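You operate a simulated robot arm through the tools that you are given. There is no shell and no other tool.

The job below is to be done with a simulated robot arm. You get a single attempt, and the scene is never put back.

JOB
Gauge sole plate 57 for wear and sort it by the result.
Fine: under the lid with the word at the pointer; slide the bridge back and shut the lid.

Only the result counts: the job must be done as asked and must still hold three seconds after the hand-in. Knocking over, shifting, dropping, spilling or breaking anything else fails it. Lids that push on must go on centred and level and be pressed home; caps that screw on are set level and turned clockwise until they are tight.

ROBOT AND FRAMES
A 6-joint arm with a two-finger parallel gripper, fixed in place. Base frame: the origin is on the floor under the middle of its stand, x ahead of it, y to its left, z up; the work surface is at about z = 840. Readings come in mm, degrees, newtons and seconds.
With the tool pointing down near the work surface it reaches from about 340 to 760 mm from the base axis. Its first joint turns from -66.0 to 66.0 degrees. Payload 2.45 kg.
The tool frame sits at the grasp point between the pads (the TCP): z along the fingers, y along the line on which they close. The tips reach 24 mm beyond it. Largest opening 68 mm; finger width 17, thickness 10; the body of the gripper, 40 by 70 mm, starts 41 mm behind the TCP.
Orientation is that of the tool frame in the base frame, as a unit quaternion [w, x, y, z]. With the fingers straight down and closing along the base's y, the tool's x points along the base's -x, its y along +y and its z along -z.

CONTROLS
- The arm moves only by the tool nudge_tool. Its argument "plan" is one flat list of numbers, 7 for each row, row after row: the closure in counts, from 0 (fully open) to 255 (shut), then the shift along the tool's x, y, z in units of 250 mm (1.0 is 250 mm), then the turn, a rotation vector about the tool's x, y, z in units of 90 degrees (1.0 is 90 degrees). In form: [gripper, tx, ty, tz, rx, ry, rz, gripper, tx, ty, tz, rx, ry, rz, ...]. A call has 1 to 20 rows; each row is the pose to reach, as a shift and turn from the pose commanded when the call began, along the tool's axes at that moment. A call with a number of a shift or a turn outside -1 to 1 is refused whole. Rows are played at 5 a second. More than 50 mm and 8.6 degrees between two rows, or a gripper value outside its range, and nothing of the call is played. Where a pose cannot be reached the arm comes as near as it can. A force on the tool above 40 N (or 10 N above the force at the start of the call, whichever is more), or a blocked arm, ends the call early, and 0.2 s more pass. Each finger travels about 108 mm/s and halts on what it meets, pressing with about 35 N; the grip force reading is that of the motor and also rises with nothing between the fingers. The clock runs only during rows and for 0.2 s after the last one: add rows that repeat a pose to give the fingers time. The reply holds the time, the measured pose of the TCP, the force on the tool along the base axes, the opening and the grip force, in the units named above and with some noise, with the torque about the TCP (base axes, N m) and any sound that the robot's microphone picked up.
- Cameras (640 x 400 px; columns grow to the right, rows downward): "scene" is fixed at [158.8, 404.9, 1470.1]; the picture's right is [-0.83, -0.56, 0.00], its down [-0.28, 0.42, -0.86] and it looks along [0.48, -0.71, -0.51] (base axes); focal length 367 px, centre (320, 200). "wrist" rides on the gripper at [84, 11, -75] in the tool frame; the picture's right is [-0.13, 0.99, 0.00], its down [-0.60, -0.08, -0.79] and it looks along [-0.79, -0.10, 0.61] (tool axes); focal length 251 px, centre (320, 200). There is no depth. A picture from a camera that has moved, and an enlarged one, comes with that camera's place and axes in the base frame and with its lens.
- camera(camera): a new picture of that camera. The clock stands still meanwhile.
- close_up(camera, box): a new picture of the part [left, top, right, bottom] of that camera's present view, enlarged. The clock stands still meanwhile.
- sign_off(): hands the job in; it is judged then, once.

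Places have to be worked out from the pictures, the camera data and where the tool is seen. Open the gripper and draw the arm clear of the work before you hand the job in, unless the task says otherwise.

The tools are called after "Call:" by a JSON object that holds its "name" and its "arguments". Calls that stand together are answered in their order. nudge_tool: Moves the arm, as the interface text tells. Its arguments: {"type":"object","properties":{"plan":{"type":"array","items":{"type":"number"}}},"required":["plan"]} The other tools are called the same way: camera (camera) takes a picture; close_up (camera, box) takes an enlarged picture of a part of a camera's view; sign_off () hands the job in.

At the start:

```text
t: 0.0
eef_pos: [407.7, -152.4, 1184.0]
tcp_rot: [0.0, 0.0, 1.0, 0.001]
ft_force: [-0.8, 0.4, 1.1]
wrist_torque: [0.02, 0.0, -0.02]
gripper_width: 68.2
grasp_force: 0.1
```

scene: 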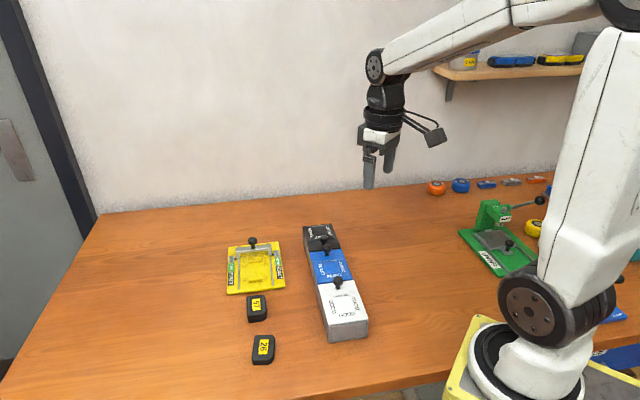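
wrist: 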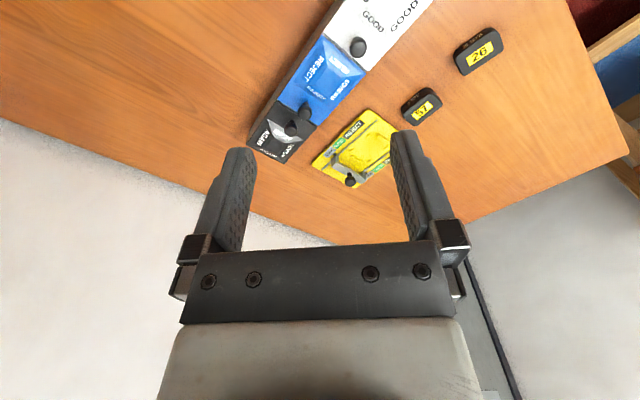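

I start by enlarging the work area in the scene camera and the wrist camera to see the gauge, the plates and the lidded boxes.

Call:
{"name": "close_up", "arguments": {"camera": "scene", "box": [210, 220, 310, 300]}}

Call:
{"name": "close_up", "arguments": {"camera": "scene", "box": [290, 215, 390, 350]}}

Call:
{"name": "close_up", "arguments": {"camera": "scene", "box": [230, 285, 300, 370]}}

Call:
{"name": "close_up", "arguments": {"camera": "wrist", "box": [240, 0, 520, 200]}}

Call:
{"name": "close_up", "arguments": {"camera": "scene", "box": [420, 160, 640, 330]}}

```text
5.00 times, centred on (260, 260) of scene
camera zoom: at [158.8, 404.9, 1470.1], right [-0.83, -0.56, 0.0], down [-0.28, 0.42, -0.86], along [0.48, -0.71, -0.51], focal length 1837 px, centre (620, -100)
```

zoom: 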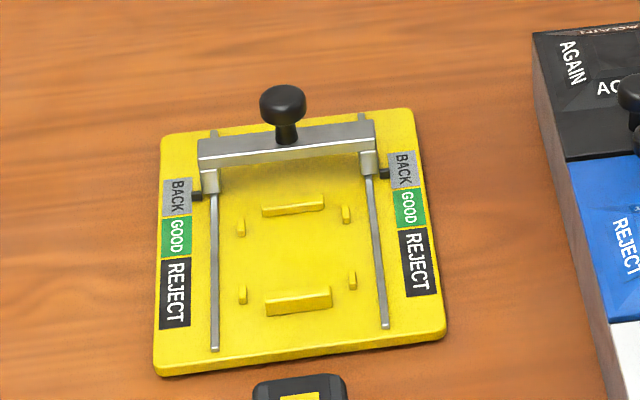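

```text
2.96 times, centred on (340, 282) of scene
camera zoom: at [158.8, 404.9, 1470.1], right [-0.83, -0.56, 0.0], down [-0.28, 0.42, -0.86], along [0.48, -0.71, -0.51], focal length 1088 px, centre (261, -44)
```

zoom: 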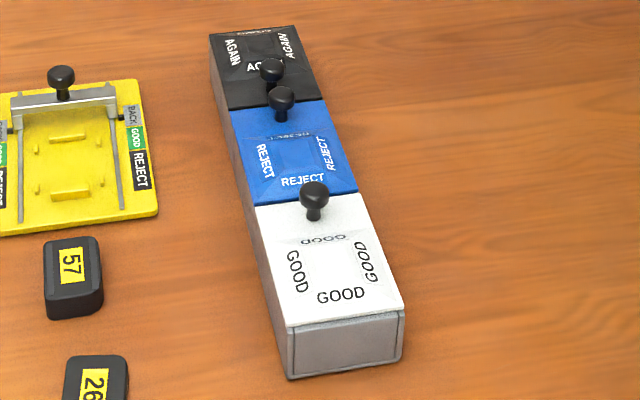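

```text
4.71 times, centred on (265, 328) of scene
camera zoom: at [158.8, 404.9, 1470.1], right [-0.83, -0.56, 0.0], down [-0.28, 0.42, -0.86], along [0.48, -0.71, -0.51], focal length 1729 px, centre (579, -400)
```

zoom: 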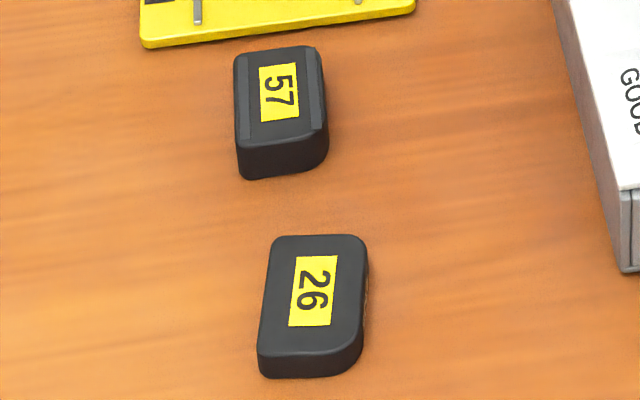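

```text
2.00 times, centred on (380, 100) of wrist
camera zoom: at [324.4, -142.4, 1257.6], right [0.13, 0.99, 0.0], down [0.6, -0.08, 0.79], along [0.79, -0.1, -0.61], focal length 503 px, centre (200, 400)
```

zoom: 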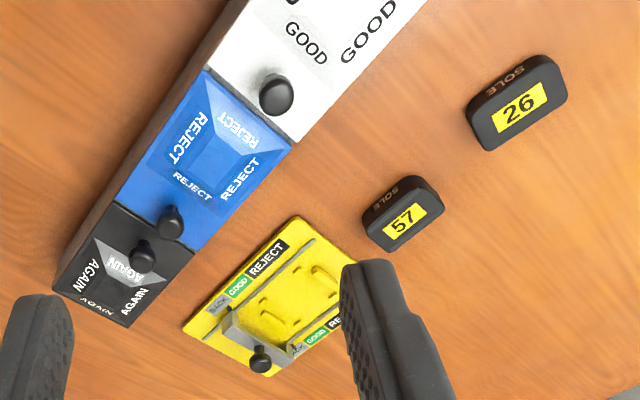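

```text
2.35 times, centred on (530, 245) of scene
camera zoom: at [158.8, 404.9, 1470.1], right [-0.83, -0.56, 0.0], down [-0.28, 0.42, -0.86], along [0.48, -0.71, -0.51], focal length 864 px, centre (-174, 94)
```

zoom: 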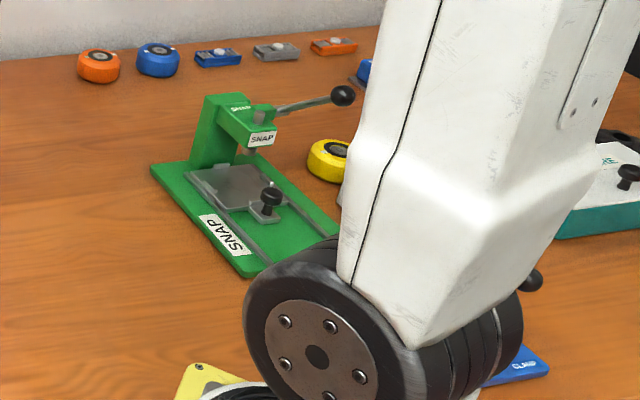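

The gauge's bridge slides on two rails, with its pointers now at BACK. Plate 57 lies near (595, 9), the gauge near (685, -85), and the lidded boxes run diagonally. I move the wrist camera closer to the gauge.

Call:
{"name": "nudge_tool", "arguments": {"plan": [0, -0.068, 0.059, 0.139, 0, 0, 0, 0, -0.136, 0.119, 0.279, 0, 0, 0, 0, -0.204, 0.178, 0.418, 0, 0, 0, 0, -0.272, 0.237, 0.557, 0, 0, 0, 0, -0.34, 0.297, 0.697, 0, 0, 0, 0, -0.408, 0.356, 0.836, 0, 0, 0]}}

Call:
{"name": "camera", "arguments": {"camera": "wrist"}}

```text
t: 1.4
eef_pos: [511.0, -63.4, 972.3]
tcp_rot: [0.0, 0.001, 1.0, 0.0]
ft_force: [0.0, 0.0, 0.5]
wrist_torque: [-0.01, 0.01, 0.02]
gripper_width: 67.9
grasp_force: 0.1
```

```text
taken
camera wrist: at [426.0, -53.1, 1047.3], right [0.13, 0.99, 0.0], down [0.6, -0.08, 0.79], along [0.79, -0.1, -0.61], focal length 251 px, centre (320, 200)
```

wrist: 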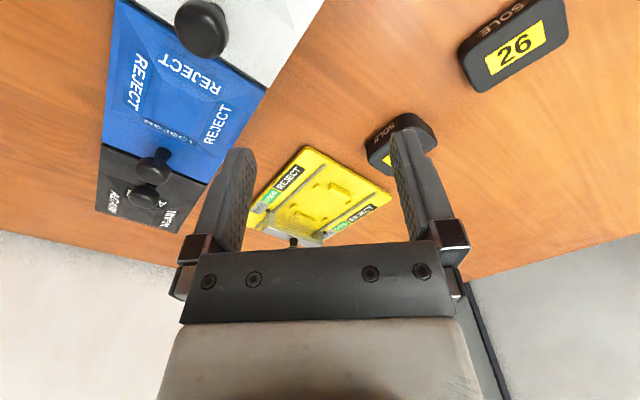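

The gauge shows between the fingers. I enlarge the gauge, the plates and the lids.

Call:
{"name": "close_up", "arguments": {"camera": "wrist", "box": [240, 140, 400, 250]}}

Call:
{"name": "close_up", "arguments": {"camera": "wrist", "box": [90, 0, 290, 240]}}

Call:
{"name": "close_up", "arguments": {"camera": "wrist", "box": [350, 0, 580, 190]}}

```text
3.64 times, centred on (320, 195) of wrist
camera zoom: at [426.0, -53.1, 1047.3], right [0.13, 0.99, 0.0], down [0.6, -0.08, 0.79], along [0.79, -0.1, -0.61], focal length 914 px, centre (320, 218)
```

zoom: 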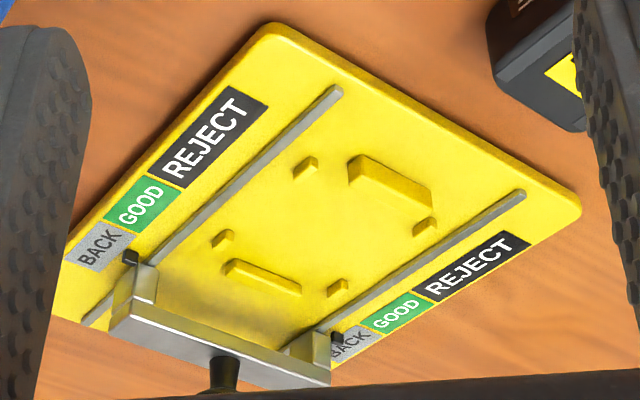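

```text
1.67 times, centred on (190, 120) of wrist
camera zoom: at [426.0, -53.1, 1047.3], right [0.13, 0.99, 0.0], down [0.6, -0.08, 0.79], along [0.79, -0.1, -0.61], focal length 419 px, centre (537, 333)
```

zoom: 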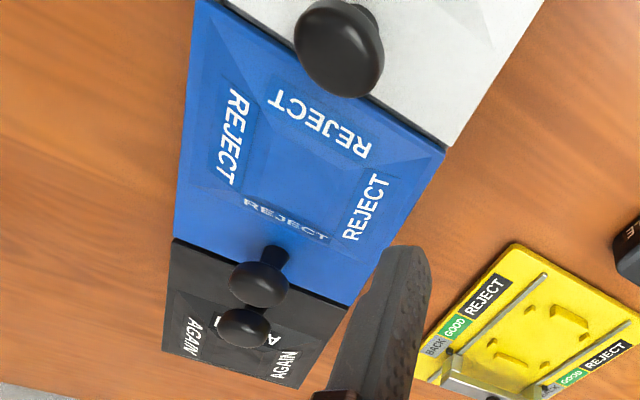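

```text
2.11 times, centred on (465, 95) of wrist
camera zoom: at [426.0, -53.1, 1047.3], right [0.13, 0.99, 0.0], down [0.6, -0.08, 0.79], along [0.79, -0.1, -0.61], focal length 529 px, centre (15, 421)
```

zoom: 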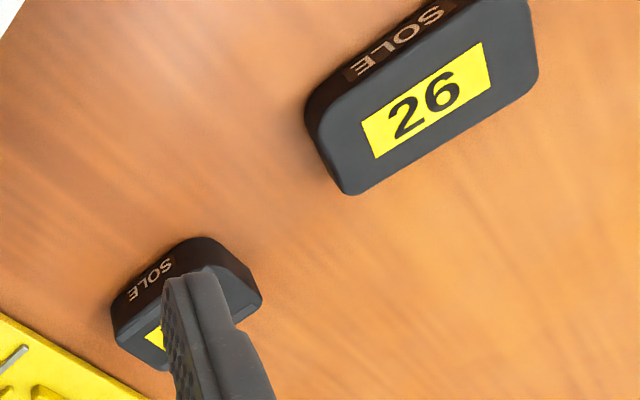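

Everything here is laid out at about 45° to the base axes. The lids' knobs sit near one edge, so I need to know whether they are hinged or sliding. I back up to look at the boxes.

Call:
{"name": "nudge_tool", "arguments": {"plan": [0, 0.137, -0.038, -0.022, 0, 0, 0, 0, 0.274, -0.075, -0.045, 0, 0, 0, 0, 0.41, -0.113, -0.067, 0, 0, 0, 0, 0.547, -0.15, -0.09, 0, 0, 0, 0, 0.684, -0.188, -0.112, 0, 0, 0]}}

Call:
{"name": "camera", "arguments": {"camera": "wrist"}}

Call:
{"name": "close_up", "arguments": {"camera": "wrist", "box": [100, 0, 420, 200]}}

```text
t: 2.6
eef_pos: [339.1, -112.8, 1000.8]
tcp_rot: [0.0, 0.001, 1.0, 0.0]
ft_force: [0.0, -0.3, 0.3]
wrist_torque: [-0.01, -0.05, -0.01]
gripper_width: 68.0
grasp_force: 0.1
```

```text
taken
camera wrist: at [255.5, -101.4, 1074.7], right [0.13, 0.99, 0.0], down [0.6, -0.08, 0.79], along [0.79, -0.1, -0.61], focal length 251 px, centre (320, 200)
```

wrist: 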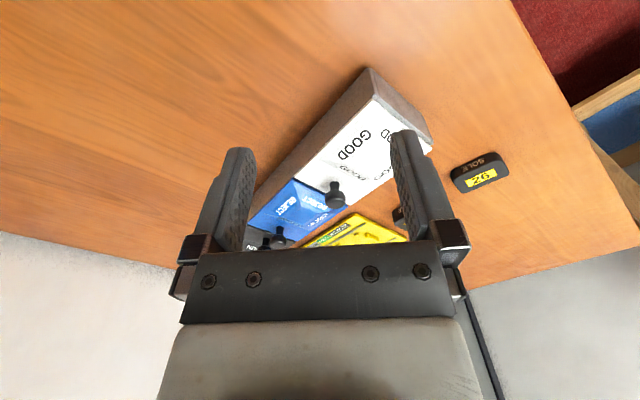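

```text
2.00 times, centred on (260, 100) of wrist
camera zoom: at [255.5, -101.4, 1074.7], right [0.13, 0.99, 0.0], down [0.6, -0.08, 0.79], along [0.79, -0.1, -0.61], focal length 503 px, centre (440, 400)
```

zoom: 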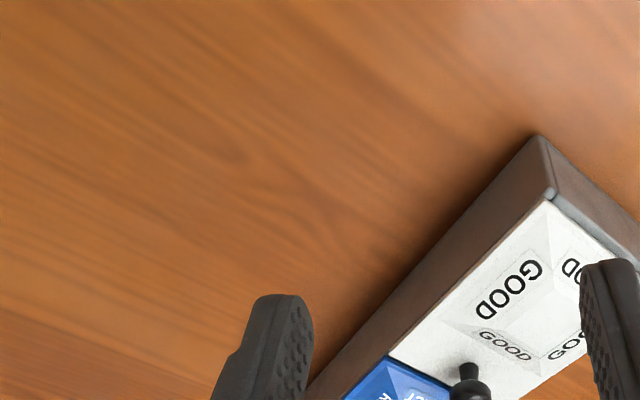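

Call:
{"name": "close_up", "arguments": {"camera": "wrist", "box": [240, 60, 440, 250]}}

Call:
{"name": "close_up", "arguments": {"camera": "scene", "box": [300, 260, 380, 350]}}

Call:
{"name": "close_up", "arguments": {"camera": "scene", "box": [295, 215, 365, 285]}}

```text
2.11 times, centred on (340, 155) of wrist
camera zoom: at [255.5, -101.4, 1074.7], right [0.13, 0.99, 0.0], down [0.6, -0.08, 0.79], along [0.79, -0.1, -0.61], focal length 529 px, centre (278, 295)
```

zoom: 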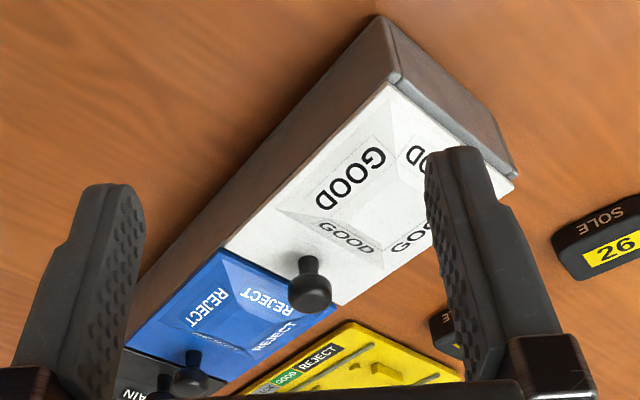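

```text
4.44 times, centred on (340, 305) of scene
camera zoom: at [158.7, 405.0, 1470.1], right [-0.83, -0.56, 0.0], down [-0.28, 0.42, -0.86], along [0.48, -0.71, -0.51], focal length 1633 px, centre (231, -267)
```

zoom: 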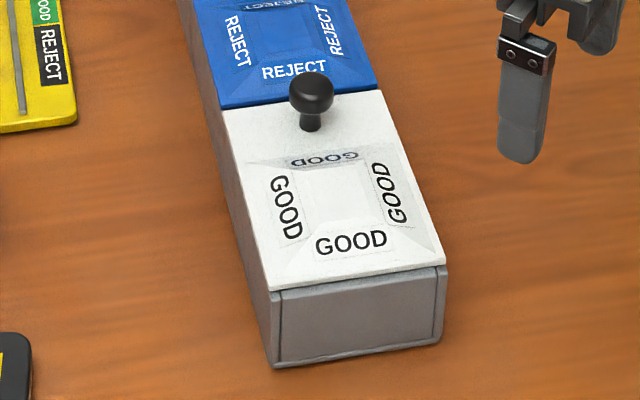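

```text
5.71 times, centred on (330, 250) of scene
camera zoom: at [158.7, 405.0, 1470.1], right [-0.83, -0.56, 0.0], down [-0.28, 0.42, -0.86], along [0.48, -0.71, -0.51], focal length 2099 px, centre (263, -86)
```

zoom: 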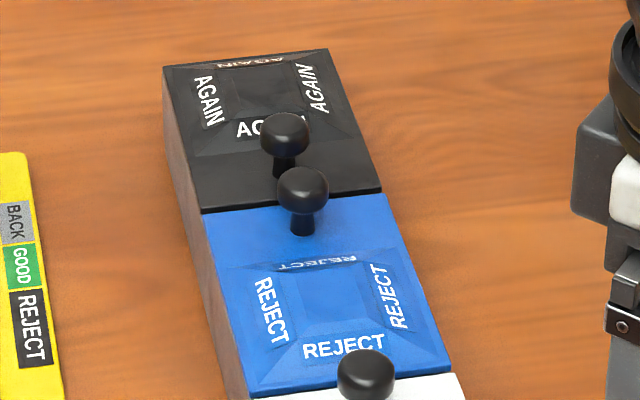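

The lids are flat plates with a raised panel, each with a knob near one edge, so they are probably hinged on the opposite edge. Next I look closely at plate 57 from above.

Call:
{"name": "nudge_tool", "arguments": {"plan": [0, -0.147, 0.081, 0.0, 0, 0, 0, 0, -0.295, 0.163, 0.0, 0, 0, 0, 0, -0.442, 0.244, 0.04, 0, 0, 0, 0, -0.589, 0.325, 0.08, 0, 0, 0, 0, -0.737, 0.407, 0.12, 0, 0, 0, 0, -0.884, 0.488, 0.164, 0, 0, 0]}}

Call:
{"name": "camera", "arguments": {"camera": "wrist"}}

Call:
{"name": "close_up", "arguments": {"camera": "wrist", "box": [250, 60, 410, 160]}}

```text
t: 4.0
eef_pos: [561.2, 11.8, 958.9]
tcp_rot: [0.0, 0.001, 1.0, -0.001]
ft_force: [-0.7, -0.4, 0.9]
wrist_torque: [0.05, 0.0, -0.01]
gripper_width: 68.2
grasp_force: 0.0
```

```text
taken
camera wrist: at [476.4, 22.0, 1033.1], right [0.13, 0.99, 0.0], down [0.6, -0.08, 0.79], along [0.79, -0.1, -0.61], focal length 251 px, centre (320, 200)
```

wrist: 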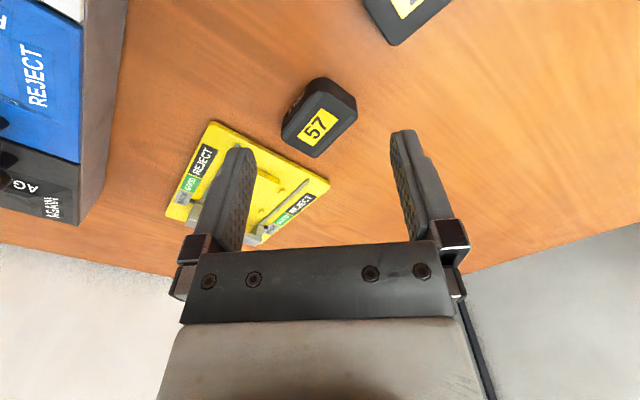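

```text
4.00 times, centred on (330, 110) of wrist
camera zoom: at [476.4, 22.0, 1033.1], right [0.13, 0.99, 0.0], down [0.6, -0.08, 0.79], along [0.79, -0.1, -0.61], focal length 1006 px, centre (280, 560)
```

zoom: 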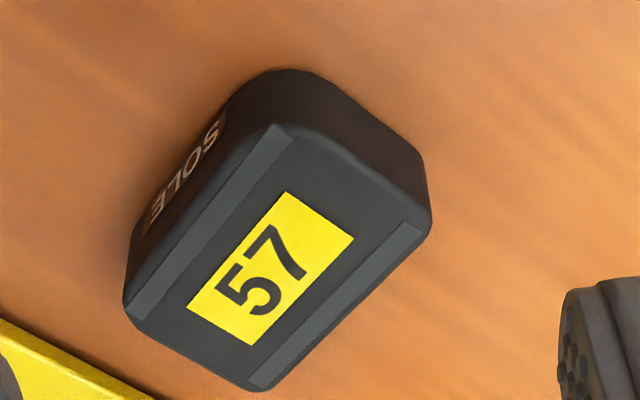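

Plate 57 is about 57 × 41 × 19 mm with its long side at about 45°, and it has two strips along its top. I now view the gauge from directly above to measure the nest and bridge.

Call:
{"name": "nudge_tool", "arguments": {"plan": [0, -0.094, -0.102, -0.006, 0, 0, 0, 0, -0.188, -0.204, -0.012, 0, 0, 0, 0, -0.282, -0.306, -0.018, 0, 0, 0, 0, -0.376, -0.408, -0.024, 0, 0, 0]}}

Call:
{"name": "camera", "arguments": {"camera": "wrist"}}

Call:
{"name": "close_up", "arguments": {"camera": "wrist", "box": [220, 40, 420, 165]}}

Call:
{"name": "close_up", "arguments": {"camera": "wrist", "box": [240, 110, 400, 210]}}

```text
t: 5.0
eef_pos: [653.0, -89.3, 967.5]
tcp_rot: [0.0, 0.0, 1.0, 0.0]
ft_force: [-0.2, 0.3, -0.3]
wrist_torque: [-0.02, -0.01, 0.03]
gripper_width: 68.0
grasp_force: 0.1
```

```text
taken
camera wrist: at [569.2, -79.9, 1042.9], right [0.13, 0.99, 0.0], down [0.6, -0.08, 0.79], along [0.79, -0.1, -0.61], focal length 251 px, centre (320, 200)
```

wrist: 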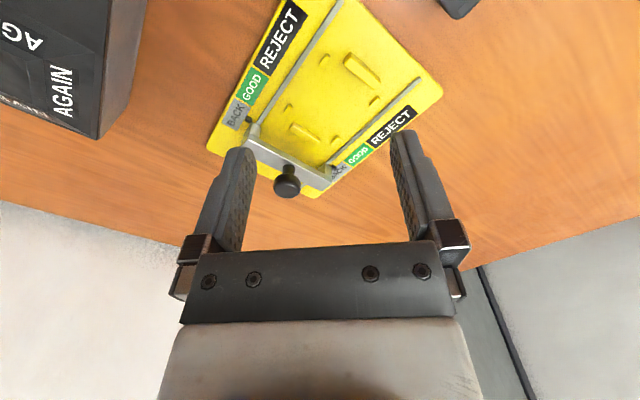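

```text
3.20 times, centred on (320, 102) of wrist
camera zoom: at [569.2, -79.9, 1042.9], right [0.13, 0.99, 0.0], down [0.6, -0.08, 0.79], along [0.79, -0.1, -0.61], focal length 805 px, centre (320, 512)
```

zoom: 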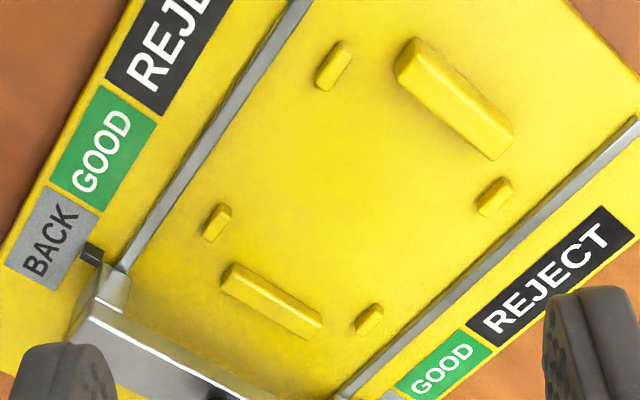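

```text
4.00 times, centred on (320, 160) of wrist
camera zoom: at [569.2, -79.9, 1042.9], right [0.13, 0.99, 0.0], down [0.6, -0.08, 0.79], along [0.79, -0.1, -0.61], focal length 1006 px, centre (320, 360)
```

zoom: 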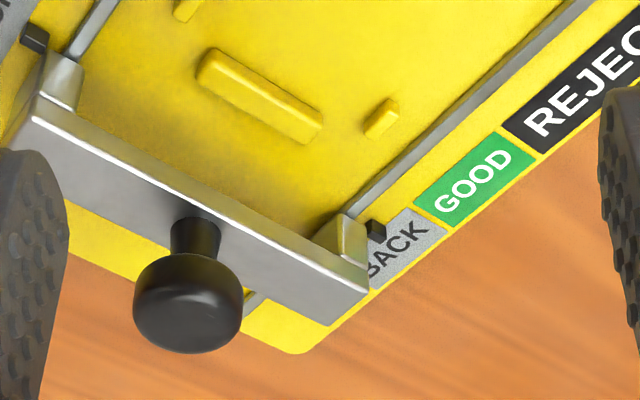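

The nest lies between long tabs about 67 mm apart and small side tabs about 50 mm apart, centred near (687, -86). The bridge pointers sit at BACK, and the slide runs along (-0.707, +0.707). I turn the tool 45° to line up with the plate and gauge, and move above plate 57.

Call:
{"name": "nudge_tool", "arguments": {"plan": [0, 0.045, 0.068, 0.001, 0, 0, 0.071, 0, 0.09, 0.136, 0.002, 0, 0, 0.143, 0, 0.135, 0.204, 0.004, 0, 0, 0.214, 0, 0.181, 0.272, 0.006, 0, 0, 0.286, 0, 0.226, 0.34, 0.007, 0, 0, 0.357, 0, 0.271, 0.408, 0.009, 0, 0, 0.429, 0, 0.316, 0.476, 0.01, 0, 0, 0.5]}}

Call:
{"name": "camera", "arguments": {"camera": "wrist"}}

Call:
{"name": "close_up", "arguments": {"camera": "wrist", "box": [240, 50, 400, 150]}}

```text
t: 6.6
eef_pos: [573.5, 28.1, 964.8]
tcp_rot: [0.0, 0.384, 0.923, 0.0]
ft_force: [-0.1, 0.4, 0.0]
wrist_torque: [0.01, 0.0, -0.01]
gripper_width: 68.3
grasp_force: 0.1
```

```text
taken
camera wrist: at [521.8, 95.5, 1038.7], right [0.79, 0.61, 0.0], down [0.37, -0.48, 0.79], along [0.48, -0.63, -0.61], focal length 251 px, centre (320, 200)
```

wrist: 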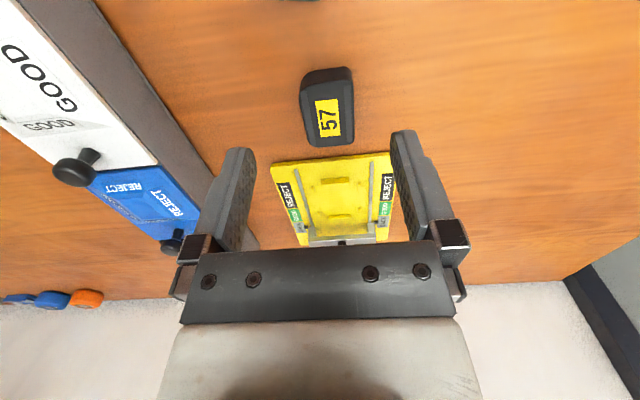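

```text
4.00 times, centred on (320, 100) of wrist
camera zoom: at [521.8, 95.5, 1038.7], right [0.79, 0.61, 0.0], down [0.37, -0.48, 0.79], along [0.48, -0.63, -0.61], focal length 1006 px, centre (320, 600)
```

zoom: 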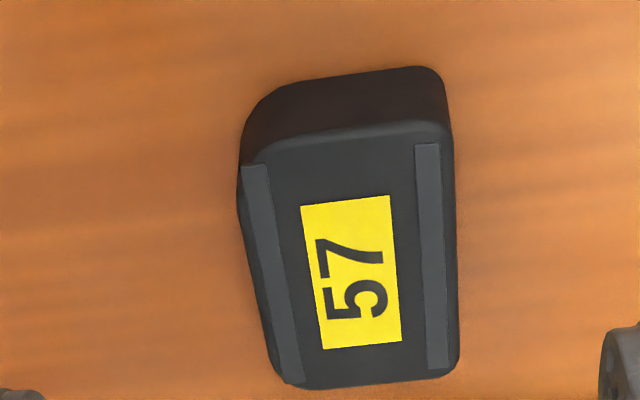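

The plate's centre comes out at about (603, 2), top near z = 859, with its sides parallel to the turned gripper. I move over it at z = 895 with a 60 mm opening and check the alignment.

Call:
{"name": "nudge_tool", "arguments": {"plan": [30, -0.078, 0.005, 0.09, 0, 0, 0, 30, -0.157, 0.01, 0.19, 0, 0, 0, 30, -0.157, 0.01, 0.28, 0, 0, 0]}}

Call:
{"name": "camera", "arguments": {"camera": "wrist"}}

Call:
{"name": "close_up", "arguments": {"camera": "scene", "box": [210, 220, 310, 320]}}

```text
t: 7.4
eef_pos: [604.1, 1.8, 893.6]
tcp_rot: [0.0, 0.383, 0.924, 0.0]
ft_force: [0.2, 0.4, 1.0]
wrist_torque: [0.04, -0.01, 0.04]
gripper_width: 60.0
grasp_force: 0.1
```

```text
taken
camera wrist: at [552.6, 68.7, 967.8], right [0.79, 0.61, 0.0], down [0.37, -0.48, 0.79], along [0.48, -0.63, -0.61], focal length 251 px, centre (320, 200)
```

wrist: 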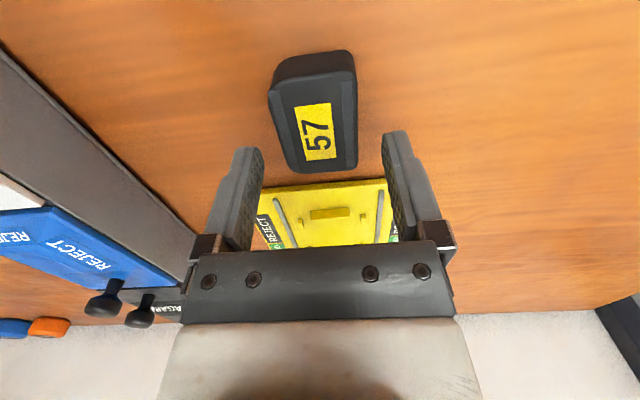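

```text
4.00 times, centred on (260, 270) of scene
camera zoom: at [158.8, 404.9, 1470.1], right [-0.83, -0.56, 0.0], down [-0.28, 0.42, -0.86], along [0.48, -0.71, -0.51], focal length 1470 px, centre (560, -80)
```

zoom: 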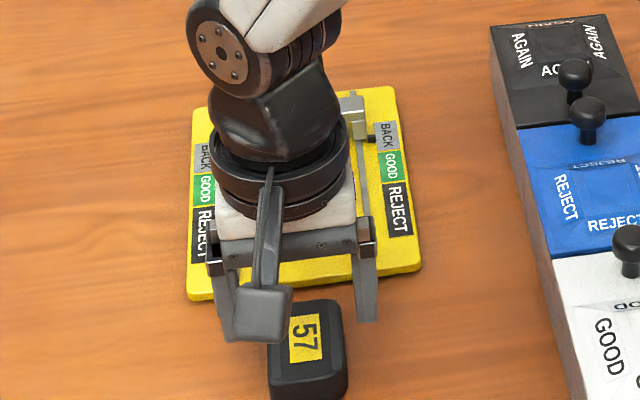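

The plate is centred between the fingers (the label shows at about row 130, where I expected 133). I go down to z = 868 and close.

Call:
{"name": "nudge_tool", "arguments": {"plan": [30, 0, 0, 0.04, 0, 0, 0, 30, 0, 0, 0.08, 0, 0, 0, 30, 0, 0, 0.102, 0, 0, 0, 80, 0, 0, 0.102, 0, 0, 0, 130, 0, 0, 0.102, 0, 0, 0, 160, 0, 0, 0.102, 0, 0, 0, 160, 0, 0, 0.102, 0, 0, 0]}}

Call:
{"name": "camera", "arguments": {"camera": "wrist"}}

```text
t: 9.0
eef_pos: [604.7, 3.1, 868.8]
tcp_rot: [0.0, 0.383, 0.924, 0.001]
ft_force: [-0.6, -0.4, 0.0]
wrist_torque: [0.01, 0.0, 0.02]
gripper_width: 41.0
grasp_force: 34.7
```

```text
taken
camera wrist: at [552.7, 68.8, 943.3], right [0.79, 0.61, 0.0], down [0.37, -0.48, 0.79], along [0.48, -0.63, -0.61], focal length 251 px, centre (320, 200)
```

wrist: 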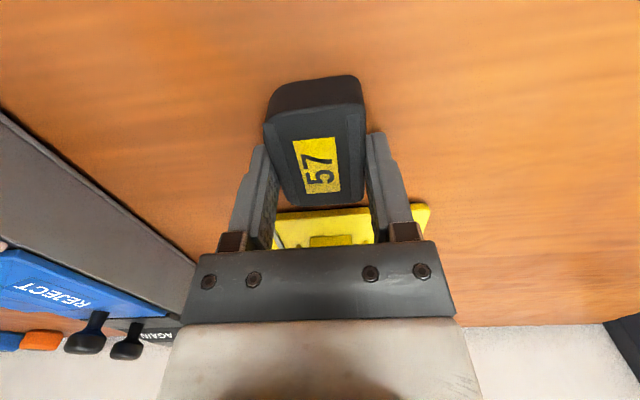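

It grips at 41.0 mm with 35 N. I lift the plate 60 mm and carry it over the nest centre at about (688, -86.5).

Call:
{"name": "nudge_tool", "arguments": {"plan": [160, 0, 0, -0.12, 0, 0, 0, 160, 0, 0, -0.24, 0, 0, 0, 160, -0.12, -0.005, -0.24, 0, 0, 0, 160, -0.245, -0.009, -0.24, 0, 0, 0, 160, -0.367, -0.013, -0.24, 0, 0, 0, 160, -0.489, -0.0175, -0.24, 0, 0, 0, 160, -0.489, -0.0175, -0.24, 0, 0, 0]}}

Call:
{"name": "camera", "arguments": {"camera": "wrist"}}

Call:
{"name": "close_up", "arguments": {"camera": "scene", "box": [210, 220, 310, 300]}}

```text
t: 10.6
eef_pos: [687.0, -86.1, 927.6]
tcp_rot: [0.0, 0.383, 0.924, 0.0]
ft_force: [-0.9, -0.5, -0.7]
wrist_torque: [-0.02, 0.0, 0.0]
gripper_width: 41.1
grasp_force: 34.6
```

```text
taken
camera wrist: at [635.7, -20.0, 1003.0], right [0.79, 0.61, 0.0], down [0.37, -0.48, 0.79], along [0.48, -0.63, -0.61], focal length 251 px, centre (320, 200)
```

wrist: 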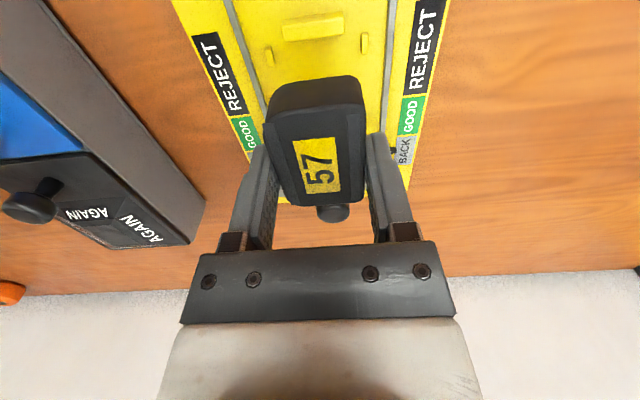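

```text
5.00 times, centred on (260, 260) of scene
camera zoom: at [158.8, 404.9, 1470.1], right [-0.83, -0.56, 0.0], down [-0.28, 0.42, -0.86], along [0.48, -0.71, -0.51], focal length 1837 px, centre (620, -100)
```

zoom: 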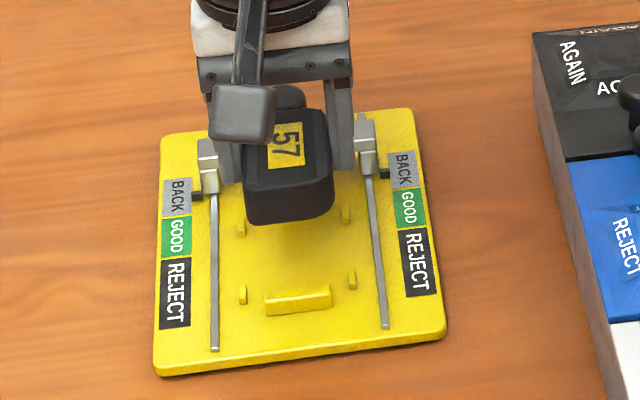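

Call:
{"name": "close_up", "arguments": {"camera": "wrist", "box": [200, 0, 440, 150]}}

Call:
{"name": "close_up", "arguments": {"camera": "wrist", "box": [240, 60, 400, 240]}}

```text
2.67 times, centred on (320, 75) of wrist
camera zoom: at [635.7, -20.0, 1003.0], right [0.79, 0.61, 0.0], down [0.37, -0.48, 0.79], along [0.48, -0.63, -0.61], focal length 670 px, centre (320, 533)
```

zoom: 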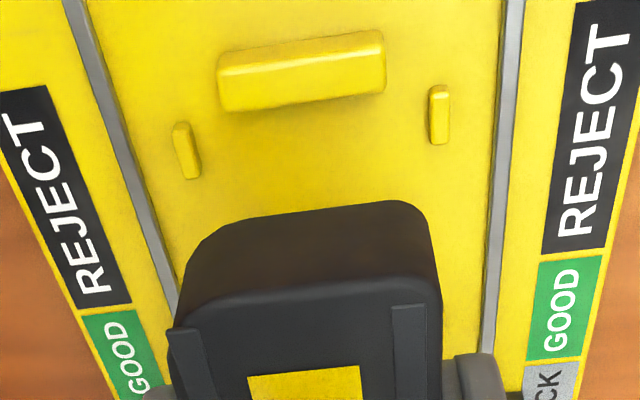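

```text
2.22 times, centred on (320, 150) of wrist
camera zoom: at [635.7, -20.0, 1003.0], right [0.79, 0.61, 0.0], down [0.37, -0.48, 0.79], along [0.48, -0.63, -0.61], focal length 559 px, centre (320, 311)
```

zoom: 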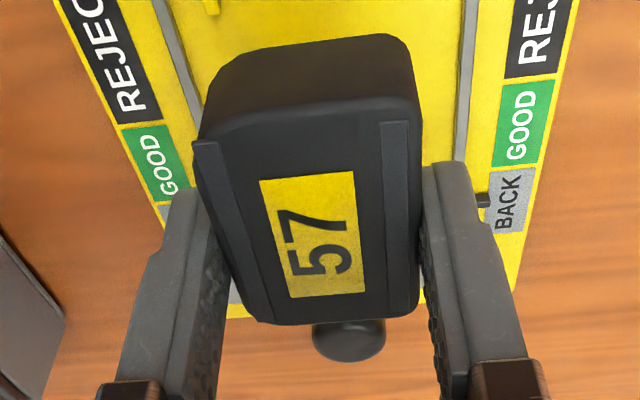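

The plate hangs within about 0.5 mm of the nest's centre line, and the nest side tabs measure w = 400 to 450. I lower it to just above the gauge base.

Call:
{"name": "nudge_tool", "arguments": {"plan": [160, 0, 0.001, 0.06, 0, 0, 0, 160, 0, 0.001, 0.11, 0, 0, 0, 160, 0, 0.001, 0.14, 0, 0, 0, 160, 0, 0.001, 0.16, 0, 0, 0, 160, 0, 0.001, 0.16, 0, 0, 0]}}

Call:
{"name": "camera", "arguments": {"camera": "wrist"}}

Call:
{"name": "close_up", "arguments": {"camera": "scene", "box": [210, 220, 310, 300]}}

```text
t: 11.8
eef_pos: [687.5, -86.3, 888.7]
tcp_rot: [-0.001, 0.383, 0.924, 0.0]
ft_force: [0.0, -0.9, -1.5]
wrist_torque: [0.03, -0.04, 0.01]
gripper_width: 40.9
grasp_force: 34.7
```

```text
taken
camera wrist: at [636.6, -20.3, 963.4], right [0.79, 0.61, 0.0], down [0.37, -0.48, 0.79], along [0.48, -0.63, -0.61], focal length 251 px, centre (320, 200)
```

wrist: 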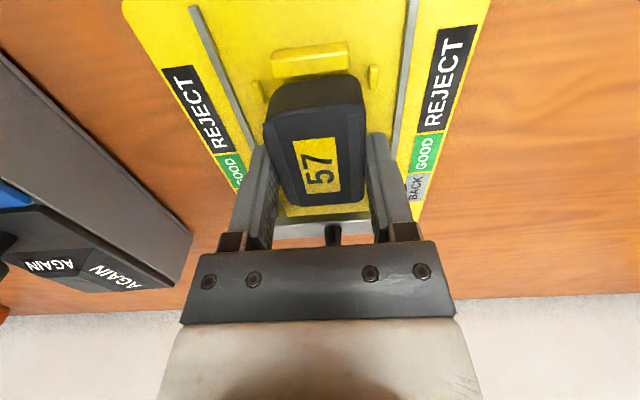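

```text
5.00 times, centred on (260, 260) of scene
camera zoom: at [158.8, 404.9, 1470.1], right [-0.83, -0.56, 0.0], down [-0.28, 0.42, -0.86], along [0.48, -0.71, -0.51], focal length 1837 px, centre (620, -100)
```

zoom: 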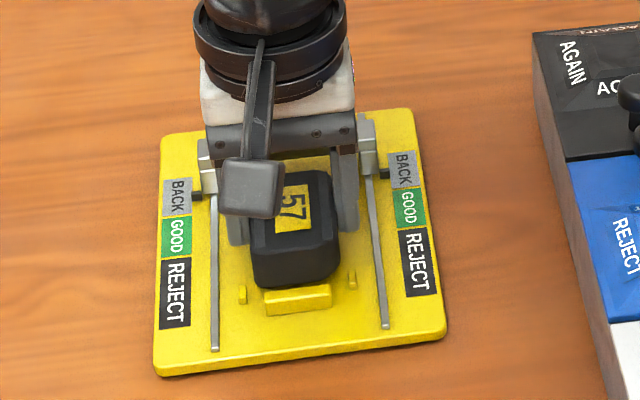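

The plate hovers about 10 mm above the base, between the tabs. I lower it in small steps and watch the force.

Call:
{"name": "nudge_tool", "arguments": {"plan": [160, 0, 0, 0.012, 0, 0, 0, 160, 0, 0, 0.02, 0, 0, 0, 160, 0, 0, 0.026, 0, 0, 0, 160, 0, 0, 0.026, 0, 0, 0]}}

Call:
{"name": "camera", "arguments": {"camera": "wrist"}}

Call:
{"name": "close_up", "arguments": {"camera": "scene", "box": [235, 240, 285, 280]}}

```text
t: 12.8
eef_pos: [689.1, -87.7, 883.0]
tcp_rot: [0.0, 0.383, 0.924, 0.0]
ft_force: [-1.0, 0.4, -1.2]
wrist_torque: [0.0, 0.01, 0.02]
gripper_width: 40.9
grasp_force: 35.1
```

```text
taken
camera wrist: at [636.7, -21.1, 957.2], right [0.79, 0.61, 0.0], down [0.37, -0.48, 0.79], along [0.48, -0.63, -0.61], focal length 251 px, centre (320, 200)
```

wrist: 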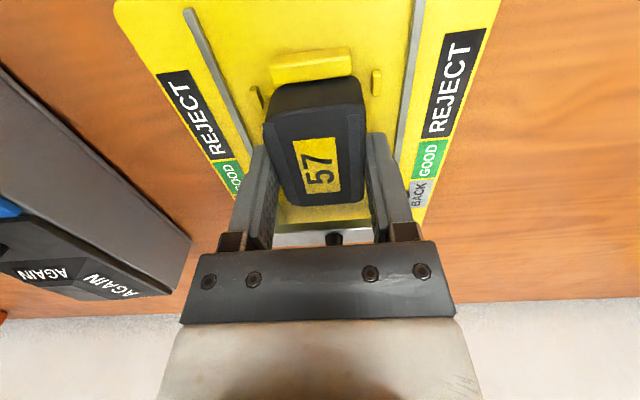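

```text
10.00 times, centred on (260, 260) of scene
camera zoom: at [158.8, 404.9, 1470.1], right [-0.83, -0.56, 0.0], down [-0.28, 0.42, -0.86], along [0.48, -0.71, -0.51], focal length 3674 px, centre (920, -400)
```

zoom: 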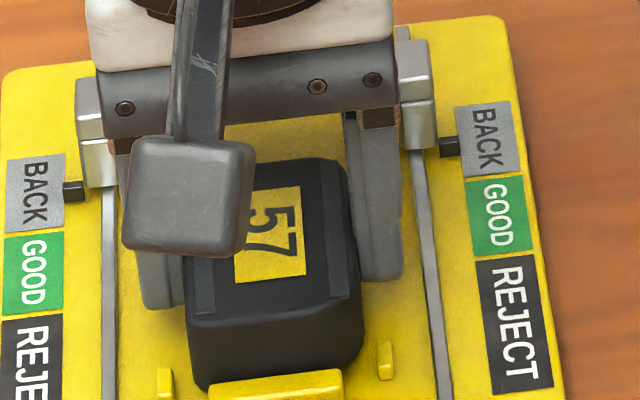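

Call:
{"name": "close_up", "arguments": {"camera": "wrist", "box": [240, 35, 400, 135]}}

Call:
{"name": "close_up", "arguments": {"camera": "wrist", "box": [250, 170, 390, 250]}}

```text
4.00 times, centred on (320, 85) of wrist
camera zoom: at [636.7, -21.1, 957.2], right [0.79, 0.61, 0.0], down [0.37, -0.48, 0.79], along [0.48, -0.63, -0.61], focal length 1006 px, centre (320, 660)
```

zoom: 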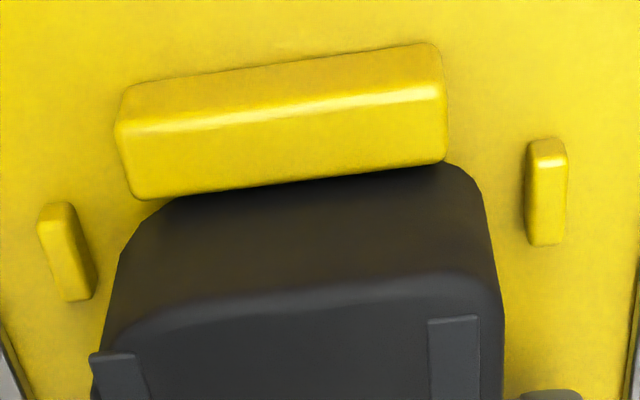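

```text
4.57 times, centred on (320, 210) of wrist
camera zoom: at [636.7, -21.1, 957.2], right [0.79, 0.61, 0.0], down [0.37, -0.48, 0.79], along [0.48, -0.63, -0.61], focal length 1149 px, centre (320, 154)
```

zoom: 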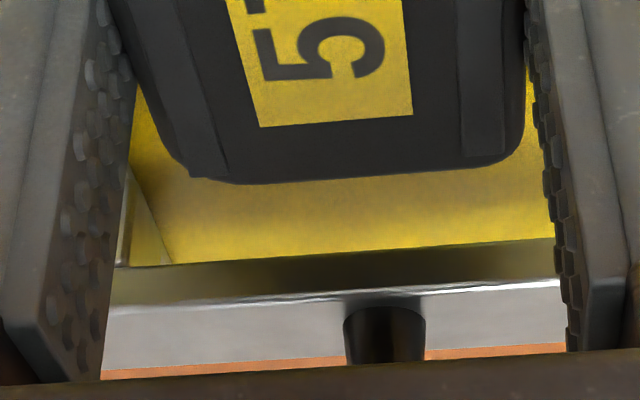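

The plate is between the tabs with 1–2 mm of clearance lengthwise, and there is no contact force yet. I keep lowering slowly.

Call:
{"name": "nudge_tool", "arguments": {"plan": [160, 0, 0, 0.006, 0, 0, 0, 160, 0, 0, 0.012, 0, 0, 0, 160, 0, 0, 0.016, 0, 0, 0, 160, 0, 0, 0.02, 0, 0, 0, 160, 0, 0, 0.02, 0, 0, 0]}}

```text
t: 14.0
eef_pos: [687.7, -86.0, 877.7]
tcp_rot: [0.002, 0.383, 0.924, 0.0]
ft_force: [-3.9, -1.2, 13.2]
wrist_torque: [0.04, 0.26, 0.0]
gripper_width: 41.1
grasp_force: 34.4
```

Contact at TCP z ≈ 877.7 with 13 N upward, slightly toward the front tab. I check whether the plate sits on the base or on a tab.

Call:
{"name": "close_up", "arguments": {"camera": "wrist", "box": [240, 35, 400, 135]}}

Call:
{"name": "close_up", "arguments": {"camera": "scene", "box": [230, 240, 290, 290]}}

Call:
{"name": "close_up", "arguments": {"camera": "wrist", "box": [240, 160, 400, 250]}}

```text
4.00 times, centred on (320, 85) of wrist
camera zoom: at [637.0, -20.5, 953.1], right [0.79, 0.61, 0.0], down [0.37, -0.48, 0.79], along [0.48, -0.63, -0.61], focal length 1006 px, centre (320, 660)
```

zoom: 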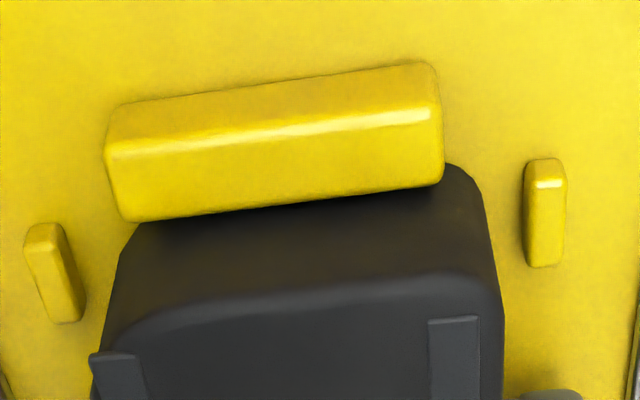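

```text
8.00 times, centred on (260, 265) of scene
camera zoom: at [158.3, 405.0, 1470.1], right [-0.83, -0.56, 0.0], down [-0.28, 0.42, -0.86], along [0.48, -0.71, -0.51], focal length 2939 px, centre (800, -320)
```

zoom: 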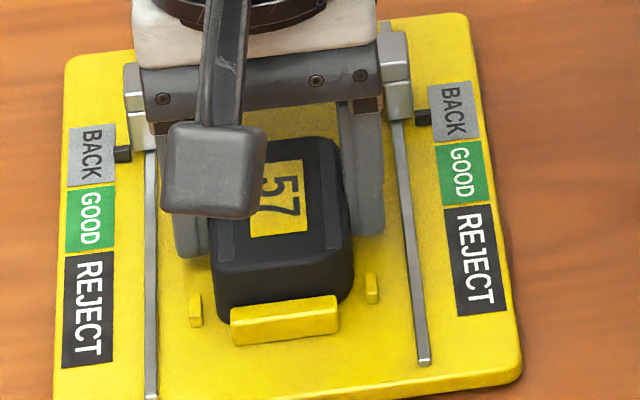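

```text
4.00 times, centred on (320, 205) of wrist
camera zoom: at [637.0, -20.5, 953.1], right [0.79, 0.61, 0.0], down [0.37, -0.48, 0.79], along [0.48, -0.63, -0.61], focal length 1006 px, centre (320, 180)
```

zoom: 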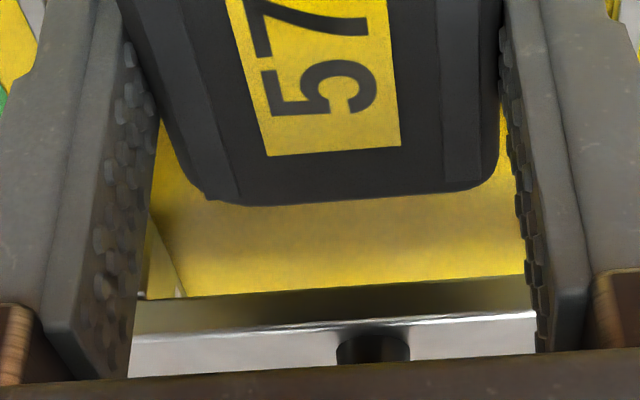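

The plate sits behind the front tab with its bottom at z ≈ 849.5, which agrees with the base surface. I open just enough (about 48 mm, staying inside the rails), rise slowly and look.

Call:
{"name": "nudge_tool", "arguments": {"plan": [120, 0, 0, -0.003, 0, 0, 0, 78, 0, 0, -0.003, 0, 0, 0, 78, 0, 0, -0.003, 0, 0, 0, 78, 0, 0, -0.02, 0, 0, 0, 78, 0, 0, -0.08, 0, 0, 0, 78, 0, 0, -0.2, 0, 0, 0, 78, 0, 0, -0.36, 0, 0, 0]}}

Call:
{"name": "camera", "arguments": {"camera": "wrist"}}

Call:
{"name": "close_up", "arguments": {"camera": "scene", "box": [220, 230, 300, 300]}}

```text
t: 15.6
eef_pos: [689.0, -87.5, 966.2]
tcp_rot: [-0.001, 0.382, 0.924, 0.0]
ft_force: [-0.6, -0.3, -0.7]
wrist_torque: [0.02, 0.02, 0.0]
gripper_width: 47.4
grasp_force: 0.1
```

```text
taken
camera wrist: at [637.2, -20.7, 1041.0], right [0.79, 0.61, 0.0], down [0.37, -0.48, 0.79], along [0.48, -0.63, -0.61], focal length 251 px, centre (320, 200)
```

wrist: 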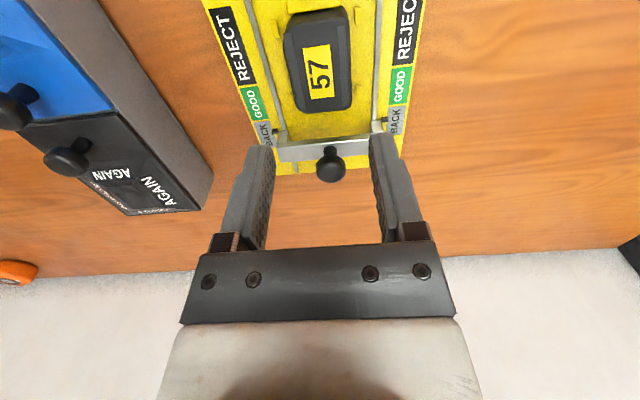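

```text
5.71 times, centred on (260, 265) of scene
camera zoom: at [158.7, 404.9, 1470.1], right [-0.83, -0.56, 0.0], down [-0.28, 0.42, -0.86], along [0.48, -0.71, -0.51], focal length 2099 px, centre (663, -171)
```

zoom: 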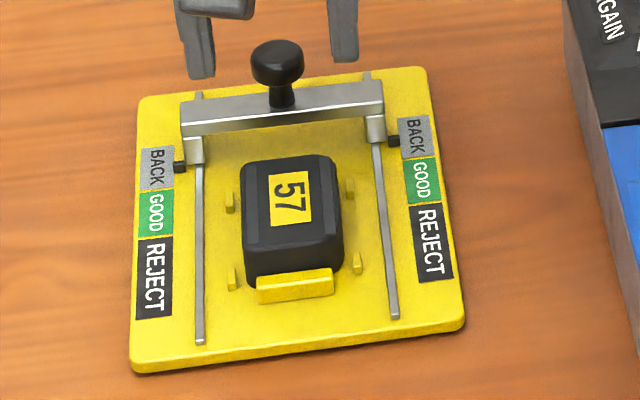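

Call:
{"name": "close_up", "arguments": {"camera": "wrist", "box": [230, 0, 430, 190]}}

Call:
{"name": "close_up", "arguments": {"camera": "scene", "box": [240, 230, 285, 275]}}

```text
2.11 times, centred on (330, 95) of wrist
camera zoom: at [637.2, -20.7, 1041.0], right [0.79, 0.61, 0.0], down [0.37, -0.48, 0.79], along [0.48, -0.63, -0.61], focal length 529 px, centre (299, 421)
```

zoom: 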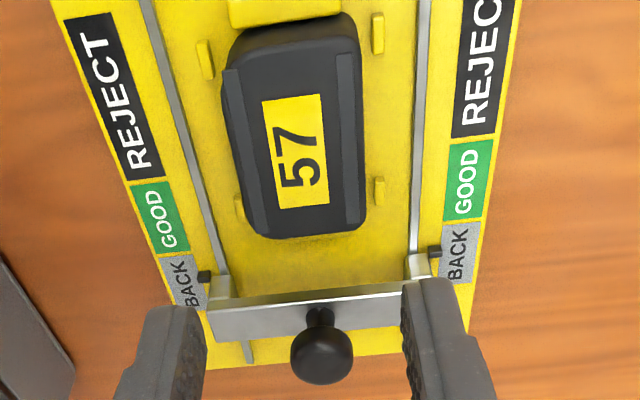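

```text
8.89 times, centred on (262, 252) of scene
camera zoom: at [158.7, 404.9, 1470.1], right [-0.83, -0.56, 0.0], down [-0.28, 0.42, -0.86], along [0.48, -0.71, -0.51], focal length 3266 px, centre (831, -267)
```

zoom: 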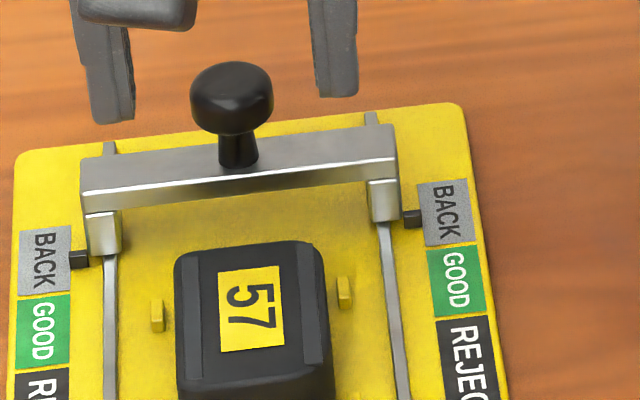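

The plate sits flat in the nest. Triangulating gives the bridge knob at about (732, -131), head centre z ≈ 898, bar top z ≈ 875. I move over the knob and partway down to check.

Call:
{"name": "nudge_tool", "arguments": {"plan": [78, -0.122, 0, 0, 0, 0, 0, 78, -0.244, 0, 0, 0, 0, 0, 78, -0.244, 0, 0.1, 0, 0, 0, 78, -0.244, 0, 0.15, 0, 0, 0, 78, -0.244, 0, 0.15, 0, 0, 0]}}

Call:
{"name": "camera", "arguments": {"camera": "wrist"}}

Call:
{"name": "close_up", "arguments": {"camera": "scene", "box": [220, 210, 300, 290]}}

```text
t: 16.8
eef_pos: [731.6, -129.6, 930.6]
tcp_rot: [0.0, 0.382, 0.924, 0.0]
ft_force: [0.0, -0.2, -0.3]
wrist_torque: [0.01, 0.01, 0.01]
gripper_width: 47.3
grasp_force: 0.1
```

```text
taken
camera wrist: at [679.8, -63.7, 1005.7], right [0.79, 0.61, 0.0], down [0.37, -0.48, 0.79], along [0.48, -0.63, -0.61], focal length 251 px, centre (320, 200)
```

wrist: 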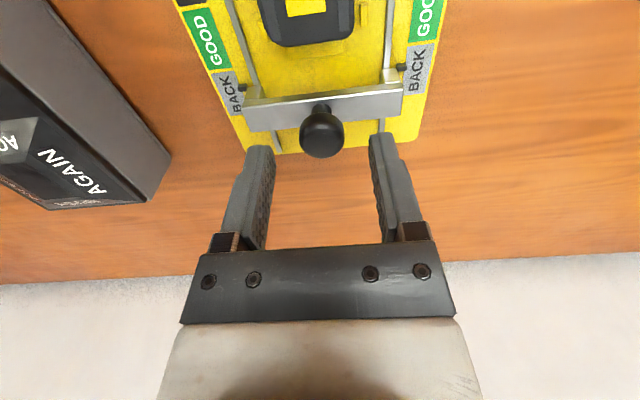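

```text
5.00 times, centred on (260, 250) of scene
camera zoom: at [158.8, 404.9, 1470.1], right [-0.83, -0.56, 0.0], down [-0.28, 0.42, -0.86], along [0.48, -0.71, -0.51], focal length 1837 px, centre (620, -50)
```

zoom: 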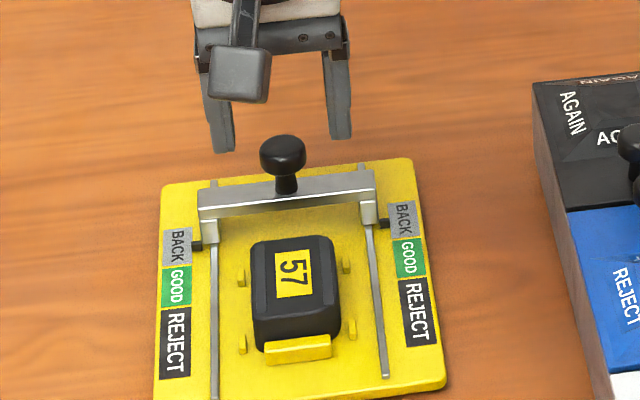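

The knob is centred laterally and about 2 mm toward the camera from the tool axis. I correct that, go down to z ≈ 904 and close gently on it.

Call:
{"name": "nudge_tool", "arguments": {"plan": [78, 0.004, 0, 0.04, 0, 0, 0, 78, 0.008, 0, 0.08, 0, 0, 0, 78, 0.008, 0, 0.106, 0, 0, 0, 110, 0.008, 0, 0.106, 0, 0, 0, 150, 0.008, 0, 0.106, 0, 0, 0, 190, 0.008, 0, 0.106, 0, 0, 0, 190, 0.008, 0, 0.106, 0, 0, 0]}}

Call:
{"name": "camera", "arguments": {"camera": "wrist"}}

Call:
{"name": "close_up", "arguments": {"camera": "scene", "box": [220, 210, 300, 290]}}

```text
t: 18.4
eef_pos: [730.2, -127.3, 902.9]
tcp_rot: [0.0, 0.383, 0.924, 0.0]
ft_force: [5.6, 4.9, 0.1]
wrist_torque: [-0.05, -0.19, 0.02]
gripper_width: 23.0
grasp_force: 35.2
```

```text
taken
camera wrist: at [678.9, -61.7, 978.4], right [0.79, 0.61, 0.0], down [0.37, -0.48, 0.79], along [0.48, -0.63, -0.61], focal length 251 px, centre (320, 200)
```

wrist: 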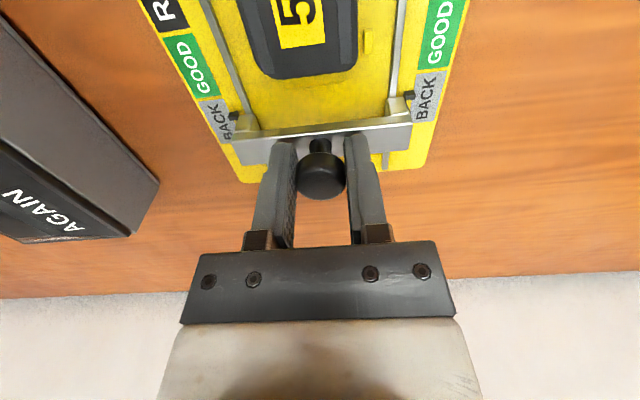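

```text
5.00 times, centred on (260, 250) of scene
camera zoom: at [159.0, 405.1, 1470.0], right [-0.83, -0.56, 0.0], down [-0.28, 0.42, -0.86], along [0.48, -0.71, -0.51], focal length 1837 px, centre (620, -50)
```

zoom: 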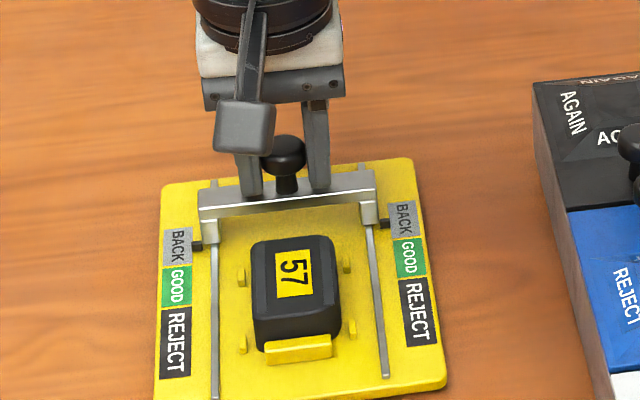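

The knob is held at 23 mm with a 7 N side load. I shift slightly to relieve it and slide the bridge forward 12 mm in 2 mm steps.

Call:
{"name": "nudge_tool", "arguments": {"plan": [190, 0.0, 0.003, 0, 0, 0, 0, 190, 0.008, 0.003, 0, 0, 0, 0, 190, 0.016, 0.003, 0, 0, 0, 0, 190, 0.024, 0.003, 0, 0, 0, 0, 190, 0.032, 0.003, 0, 0, 0, 0, 190, 0.04, 0.003, 0, 0, 0, 0, 190, 0.048, 0.003, 0, 0, 0, 0]}}

Call:
{"name": "close_up", "arguments": {"camera": "scene", "box": [220, 210, 300, 290]}}

```text
t: 20.0
eef_pos: [721.0, -119.7, 903.0]
tcp_rot: [0.0, 0.382, 0.924, 0.0]
ft_force: [2.7, 2.1, -0.2]
wrist_torque: [-0.06, -0.15, 0.0]
gripper_width: 23.2
grasp_force: 35.5
```

```text
5.00 times, centred on (260, 250) of scene
camera zoom: at [158.9, 405.0, 1470.1], right [-0.83, -0.56, 0.0], down [-0.28, 0.42, -0.86], along [0.48, -0.71, -0.51], focal length 1837 px, centre (620, -50)
```

zoom: 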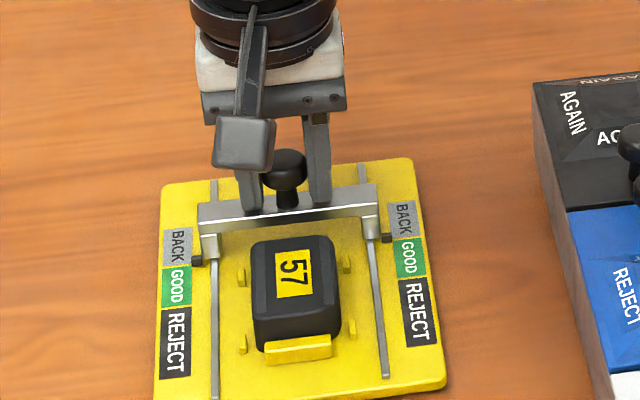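

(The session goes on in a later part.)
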